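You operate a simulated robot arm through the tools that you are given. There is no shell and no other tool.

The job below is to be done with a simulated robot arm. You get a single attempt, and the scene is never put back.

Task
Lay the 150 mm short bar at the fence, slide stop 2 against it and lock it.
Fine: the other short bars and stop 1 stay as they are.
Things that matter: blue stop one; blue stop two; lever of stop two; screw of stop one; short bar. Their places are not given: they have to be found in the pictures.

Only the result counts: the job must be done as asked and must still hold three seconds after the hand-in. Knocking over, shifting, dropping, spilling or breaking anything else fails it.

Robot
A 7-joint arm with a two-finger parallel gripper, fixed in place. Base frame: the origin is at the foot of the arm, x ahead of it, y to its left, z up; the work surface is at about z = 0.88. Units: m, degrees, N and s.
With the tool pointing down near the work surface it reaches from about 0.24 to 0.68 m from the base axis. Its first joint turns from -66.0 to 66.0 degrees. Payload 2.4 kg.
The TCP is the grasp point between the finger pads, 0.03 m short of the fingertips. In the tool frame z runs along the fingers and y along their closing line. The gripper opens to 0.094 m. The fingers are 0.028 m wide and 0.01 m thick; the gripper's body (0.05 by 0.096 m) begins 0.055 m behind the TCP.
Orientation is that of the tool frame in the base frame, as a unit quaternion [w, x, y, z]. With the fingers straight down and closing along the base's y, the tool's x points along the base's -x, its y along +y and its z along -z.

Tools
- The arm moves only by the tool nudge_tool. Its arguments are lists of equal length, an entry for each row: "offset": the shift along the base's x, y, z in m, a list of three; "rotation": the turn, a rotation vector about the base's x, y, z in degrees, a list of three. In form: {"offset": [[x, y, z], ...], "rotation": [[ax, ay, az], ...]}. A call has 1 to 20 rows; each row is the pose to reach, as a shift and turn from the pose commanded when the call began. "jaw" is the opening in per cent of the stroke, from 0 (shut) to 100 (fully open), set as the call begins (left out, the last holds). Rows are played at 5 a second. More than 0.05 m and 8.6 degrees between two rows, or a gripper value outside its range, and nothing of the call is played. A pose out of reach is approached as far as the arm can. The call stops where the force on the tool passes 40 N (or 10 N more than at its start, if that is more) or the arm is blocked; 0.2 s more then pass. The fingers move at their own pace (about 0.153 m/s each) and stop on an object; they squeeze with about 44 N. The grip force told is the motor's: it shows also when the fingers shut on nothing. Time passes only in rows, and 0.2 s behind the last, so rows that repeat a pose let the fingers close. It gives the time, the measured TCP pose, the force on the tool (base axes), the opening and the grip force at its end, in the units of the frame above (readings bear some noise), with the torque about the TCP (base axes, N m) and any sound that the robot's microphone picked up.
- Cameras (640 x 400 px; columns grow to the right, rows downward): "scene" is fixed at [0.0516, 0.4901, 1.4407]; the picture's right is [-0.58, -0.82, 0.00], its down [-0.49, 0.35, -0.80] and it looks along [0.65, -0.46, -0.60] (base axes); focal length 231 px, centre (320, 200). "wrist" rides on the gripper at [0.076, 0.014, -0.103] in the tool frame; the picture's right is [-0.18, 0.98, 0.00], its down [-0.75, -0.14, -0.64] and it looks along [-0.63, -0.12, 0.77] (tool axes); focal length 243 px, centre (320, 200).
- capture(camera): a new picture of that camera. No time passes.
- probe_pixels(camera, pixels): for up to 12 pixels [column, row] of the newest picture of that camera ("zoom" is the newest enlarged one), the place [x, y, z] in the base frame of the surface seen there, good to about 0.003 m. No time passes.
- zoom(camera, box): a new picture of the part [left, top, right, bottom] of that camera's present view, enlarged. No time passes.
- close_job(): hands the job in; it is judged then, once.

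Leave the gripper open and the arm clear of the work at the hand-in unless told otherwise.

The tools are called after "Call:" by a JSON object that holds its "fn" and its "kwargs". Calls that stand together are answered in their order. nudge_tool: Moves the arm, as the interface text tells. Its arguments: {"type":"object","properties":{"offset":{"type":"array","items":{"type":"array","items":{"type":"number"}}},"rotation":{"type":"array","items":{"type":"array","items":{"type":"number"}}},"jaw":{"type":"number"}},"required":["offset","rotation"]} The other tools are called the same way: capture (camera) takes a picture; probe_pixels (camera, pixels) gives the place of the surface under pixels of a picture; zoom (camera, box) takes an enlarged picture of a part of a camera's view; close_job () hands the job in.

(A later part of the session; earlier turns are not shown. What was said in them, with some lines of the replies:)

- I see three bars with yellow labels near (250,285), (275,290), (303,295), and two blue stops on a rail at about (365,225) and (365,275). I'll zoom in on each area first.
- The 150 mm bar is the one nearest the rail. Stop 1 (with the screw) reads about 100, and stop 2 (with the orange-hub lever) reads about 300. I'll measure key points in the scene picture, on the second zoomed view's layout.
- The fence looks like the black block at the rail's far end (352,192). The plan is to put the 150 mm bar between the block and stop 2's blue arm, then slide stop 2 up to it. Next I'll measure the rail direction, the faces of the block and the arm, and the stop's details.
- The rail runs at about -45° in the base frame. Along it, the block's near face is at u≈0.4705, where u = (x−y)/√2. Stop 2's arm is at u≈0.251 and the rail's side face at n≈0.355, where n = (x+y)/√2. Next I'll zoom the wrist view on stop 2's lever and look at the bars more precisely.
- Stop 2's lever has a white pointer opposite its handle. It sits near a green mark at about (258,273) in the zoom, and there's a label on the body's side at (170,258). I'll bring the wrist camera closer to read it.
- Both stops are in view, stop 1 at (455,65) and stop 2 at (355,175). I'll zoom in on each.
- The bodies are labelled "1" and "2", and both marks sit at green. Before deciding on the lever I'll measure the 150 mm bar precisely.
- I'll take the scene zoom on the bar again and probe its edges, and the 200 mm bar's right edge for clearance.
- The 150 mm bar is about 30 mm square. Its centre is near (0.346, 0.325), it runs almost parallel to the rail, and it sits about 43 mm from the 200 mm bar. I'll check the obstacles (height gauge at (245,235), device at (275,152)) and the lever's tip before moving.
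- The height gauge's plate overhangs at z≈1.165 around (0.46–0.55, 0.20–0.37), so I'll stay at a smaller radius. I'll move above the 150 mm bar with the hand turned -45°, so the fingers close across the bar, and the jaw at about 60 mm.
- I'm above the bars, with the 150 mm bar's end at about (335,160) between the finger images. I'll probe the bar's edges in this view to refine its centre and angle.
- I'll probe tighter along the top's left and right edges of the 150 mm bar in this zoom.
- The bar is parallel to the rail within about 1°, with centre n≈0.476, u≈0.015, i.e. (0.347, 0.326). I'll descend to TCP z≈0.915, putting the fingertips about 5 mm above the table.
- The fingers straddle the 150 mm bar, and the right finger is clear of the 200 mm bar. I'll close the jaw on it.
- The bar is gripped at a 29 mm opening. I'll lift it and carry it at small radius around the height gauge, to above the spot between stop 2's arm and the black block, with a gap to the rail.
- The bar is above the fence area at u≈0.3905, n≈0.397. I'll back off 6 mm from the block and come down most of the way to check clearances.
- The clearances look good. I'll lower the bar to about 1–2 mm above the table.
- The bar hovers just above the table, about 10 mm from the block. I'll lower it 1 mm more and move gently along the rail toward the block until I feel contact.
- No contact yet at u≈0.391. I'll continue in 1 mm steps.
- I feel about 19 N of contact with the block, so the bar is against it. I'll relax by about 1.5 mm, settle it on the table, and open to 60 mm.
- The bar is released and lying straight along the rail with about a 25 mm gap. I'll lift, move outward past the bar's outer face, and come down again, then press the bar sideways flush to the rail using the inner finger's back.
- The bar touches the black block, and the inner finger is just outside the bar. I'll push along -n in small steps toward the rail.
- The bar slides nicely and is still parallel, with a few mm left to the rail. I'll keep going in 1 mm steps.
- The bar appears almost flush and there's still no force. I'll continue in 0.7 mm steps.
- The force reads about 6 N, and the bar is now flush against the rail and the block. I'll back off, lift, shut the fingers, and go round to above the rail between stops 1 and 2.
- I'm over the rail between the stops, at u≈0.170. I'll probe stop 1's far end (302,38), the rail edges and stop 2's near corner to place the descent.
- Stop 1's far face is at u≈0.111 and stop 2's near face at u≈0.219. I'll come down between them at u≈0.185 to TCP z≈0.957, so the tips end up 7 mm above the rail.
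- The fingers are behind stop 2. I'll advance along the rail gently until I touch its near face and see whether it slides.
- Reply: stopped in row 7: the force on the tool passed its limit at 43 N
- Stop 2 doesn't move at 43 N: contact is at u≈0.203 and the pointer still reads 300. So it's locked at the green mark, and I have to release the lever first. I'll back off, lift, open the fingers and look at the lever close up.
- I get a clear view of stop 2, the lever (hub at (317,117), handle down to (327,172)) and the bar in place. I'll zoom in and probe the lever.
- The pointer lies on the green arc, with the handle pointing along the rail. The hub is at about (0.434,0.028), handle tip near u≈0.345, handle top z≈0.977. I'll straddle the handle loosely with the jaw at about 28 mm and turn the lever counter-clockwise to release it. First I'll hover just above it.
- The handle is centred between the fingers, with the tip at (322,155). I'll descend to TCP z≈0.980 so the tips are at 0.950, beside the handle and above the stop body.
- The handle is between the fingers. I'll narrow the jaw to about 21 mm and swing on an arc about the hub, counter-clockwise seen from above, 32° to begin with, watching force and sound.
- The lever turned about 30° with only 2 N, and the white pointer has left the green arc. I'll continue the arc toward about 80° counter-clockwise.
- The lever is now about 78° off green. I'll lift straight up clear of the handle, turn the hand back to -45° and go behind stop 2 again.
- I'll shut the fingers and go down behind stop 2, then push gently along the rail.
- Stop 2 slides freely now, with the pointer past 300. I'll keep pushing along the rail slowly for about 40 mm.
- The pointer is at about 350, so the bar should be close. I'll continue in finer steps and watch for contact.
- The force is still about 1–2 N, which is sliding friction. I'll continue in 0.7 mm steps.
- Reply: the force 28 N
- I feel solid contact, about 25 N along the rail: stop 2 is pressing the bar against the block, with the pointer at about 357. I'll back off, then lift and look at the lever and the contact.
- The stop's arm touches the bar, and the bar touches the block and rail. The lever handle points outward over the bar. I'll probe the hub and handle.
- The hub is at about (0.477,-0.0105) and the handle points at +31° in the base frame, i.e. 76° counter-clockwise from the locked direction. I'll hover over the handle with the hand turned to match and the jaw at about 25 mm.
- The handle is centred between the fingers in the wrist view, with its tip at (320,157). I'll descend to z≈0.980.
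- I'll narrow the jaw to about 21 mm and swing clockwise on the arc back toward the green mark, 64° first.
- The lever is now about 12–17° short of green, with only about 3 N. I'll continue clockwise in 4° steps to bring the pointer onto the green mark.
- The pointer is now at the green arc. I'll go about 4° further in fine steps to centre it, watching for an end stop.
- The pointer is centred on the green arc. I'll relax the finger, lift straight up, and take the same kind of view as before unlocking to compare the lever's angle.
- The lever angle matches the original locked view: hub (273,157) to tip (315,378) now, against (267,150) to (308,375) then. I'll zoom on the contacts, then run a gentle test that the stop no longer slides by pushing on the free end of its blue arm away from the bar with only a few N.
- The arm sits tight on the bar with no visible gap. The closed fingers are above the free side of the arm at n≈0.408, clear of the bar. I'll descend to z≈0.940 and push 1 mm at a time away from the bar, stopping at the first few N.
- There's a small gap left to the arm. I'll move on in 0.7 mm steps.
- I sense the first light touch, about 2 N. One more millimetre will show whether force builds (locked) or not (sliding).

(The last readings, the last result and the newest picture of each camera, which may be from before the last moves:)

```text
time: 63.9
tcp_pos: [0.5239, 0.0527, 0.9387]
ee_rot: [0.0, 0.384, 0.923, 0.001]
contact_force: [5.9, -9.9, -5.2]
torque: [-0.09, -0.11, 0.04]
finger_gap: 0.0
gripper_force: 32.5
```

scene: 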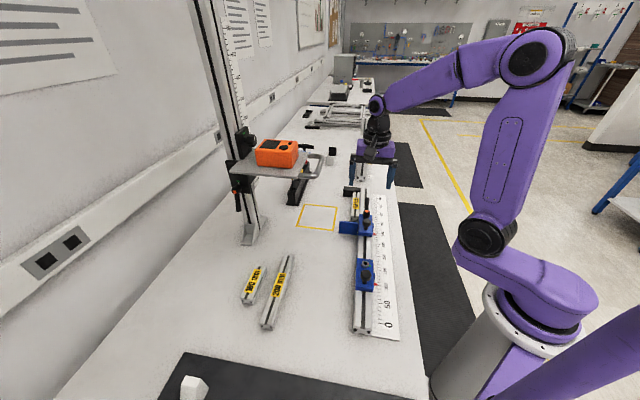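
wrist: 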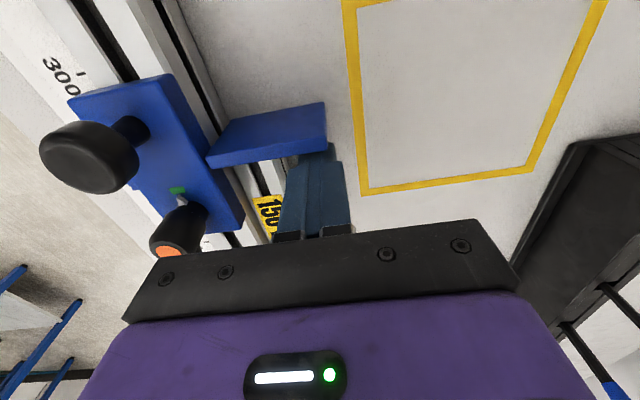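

The force built to about 11 N where it slid at 1–2 N before, so the stop is locked. I'll back off, lift, open the gripper, and move clear.

Call:
{"fn": "nudge_tool", "kwargs": {"offset": [[0.003, -0.003, 0], [0.005, -0.005, 0], [0.005, -0.005, 0.04], [0.005, -0.005, 0.085], [0.005, -0.02, 0.12], [-0.03, -0.035, 0.14], [-0.07, -0.04, 0.16], [-0.11, -0.04, 0.19], [-0.15, -0.04, 0.22], [-0.15, -0.04, 0.26], [-0.15, -0.04, 0.26]], "rotation": [[0, 0, 0], [0, 0, 0], [0, 0, 0], [0, 0, 0], [0, 0, 0], [0, 0, 0], [0, 0, 0], [0, 0, 0], [0, 0, 0], [0, 0, 0], [0, 0, 0]]}}

Call:
{"fn": "nudge_tool", "kwargs": {"offset": [[0, 0, 0], [0, 0, 0], [0, 0, 0]], "rotation": [[0, 0, 0], [0, 0, 0], [0, 0, 0]], "jaw": 100}}

Call:
{"fn": "capture", "kwargs": {"camera": "scene"}}

Call:
{"fn": "zoom", "kwargs": {"camera": "scene", "box": [330, 170, 390, 240]}}

Call:
{"fn": "capture", "kwargs": {"camera": "wrist"}}

```text
time: 66.3
tcp_pos: [0.3769, 0.0125, 1.1998]
ee_rot: [0.0, 0.383, 0.924, 0.0]
contact_force: [-0.5, -0.1, -0.1]
torque: [-0.04, 0.0, 0.0]
finger_gap: 0.0
gripper_force: 32.9
```

```text
time: 67.1
tcp_pos: [0.3749, 0.0131, 1.2006]
ee_rot: [0.001, 0.383, 0.924, 0.001]
contact_force: [-0.1, 0.2, -0.8]
torque: [-0.01, -0.02, -0.01]
finger_gap: 0.0935
gripper_force: 0.1
```

```text
taken
```

scene: 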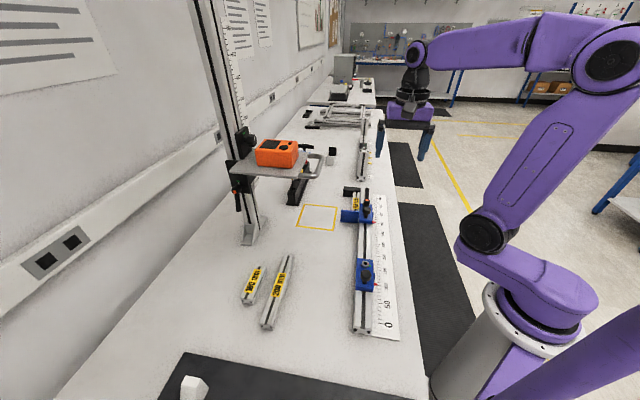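

```text
5.71 times, centred on (360, 205) of scene
```

zoom: 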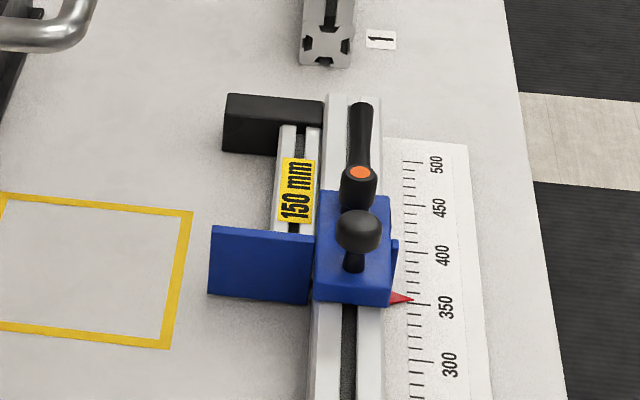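

```text
taken
```

wrist: 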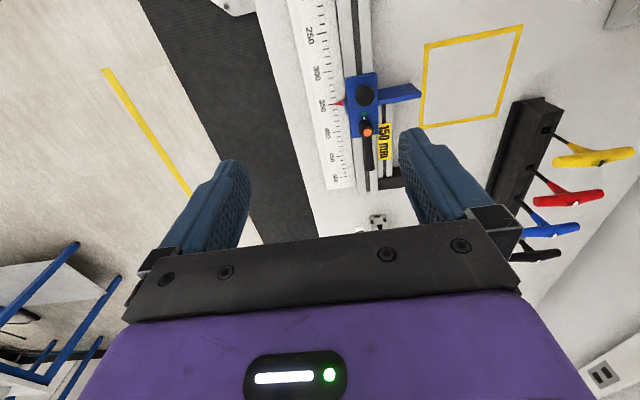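

The pointer now reads about 350, which fits a block at 500 minus 150 mm. I'll do one last close check of the pointer and the bar's ends.

Call:
{"fn": "zoom", "kwargs": {"camera": "wrist", "box": [310, 60, 430, 200]}}

Call:
{"fn": "zoom", "kwargs": {"camera": "scene", "box": [330, 240, 410, 300]}}

```text
2.86 times, centred on (370, 130) of wrist
```

zoom: 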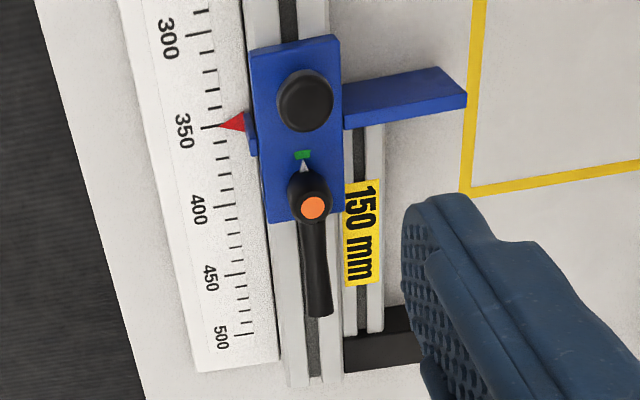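

```text
6.67 times, centred on (370, 270) of scene
```

zoom: 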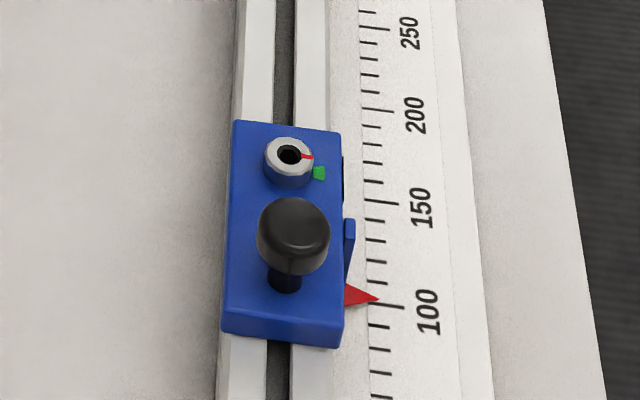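

The pointer is right on 350, the bar is tight between the block and stop 2, and the lever is on green. Stop 1 and the other bars haven't moved. The gripper is open and clear, so I'm handing in.

Call:
{"fn": "close_job", "kwargs": {}}

```text
The job is handed in.
```

The job is done and handed in. The 150 mm bar lies flush along the rail and against the black block, which I took to be the fence. Stop 2 is pressed against the bar's other end and locked.

- **Position:** stop 2's pointer reads 350 on the scale.
- **Lock:** stop 2 started out locked, so I released its lever, slid the stop to the bar, then turned the lever back to the green mark. In a gentle test the stop resisted about 11 N, whereas unlocked it slid at 1–2 N.
- **Left alone:** stop 1 still reads 100 with its screw untouched, and the 100 mm and 200 mm bars were not moved.
- **Arm:** the gripper is open and clear of the work.
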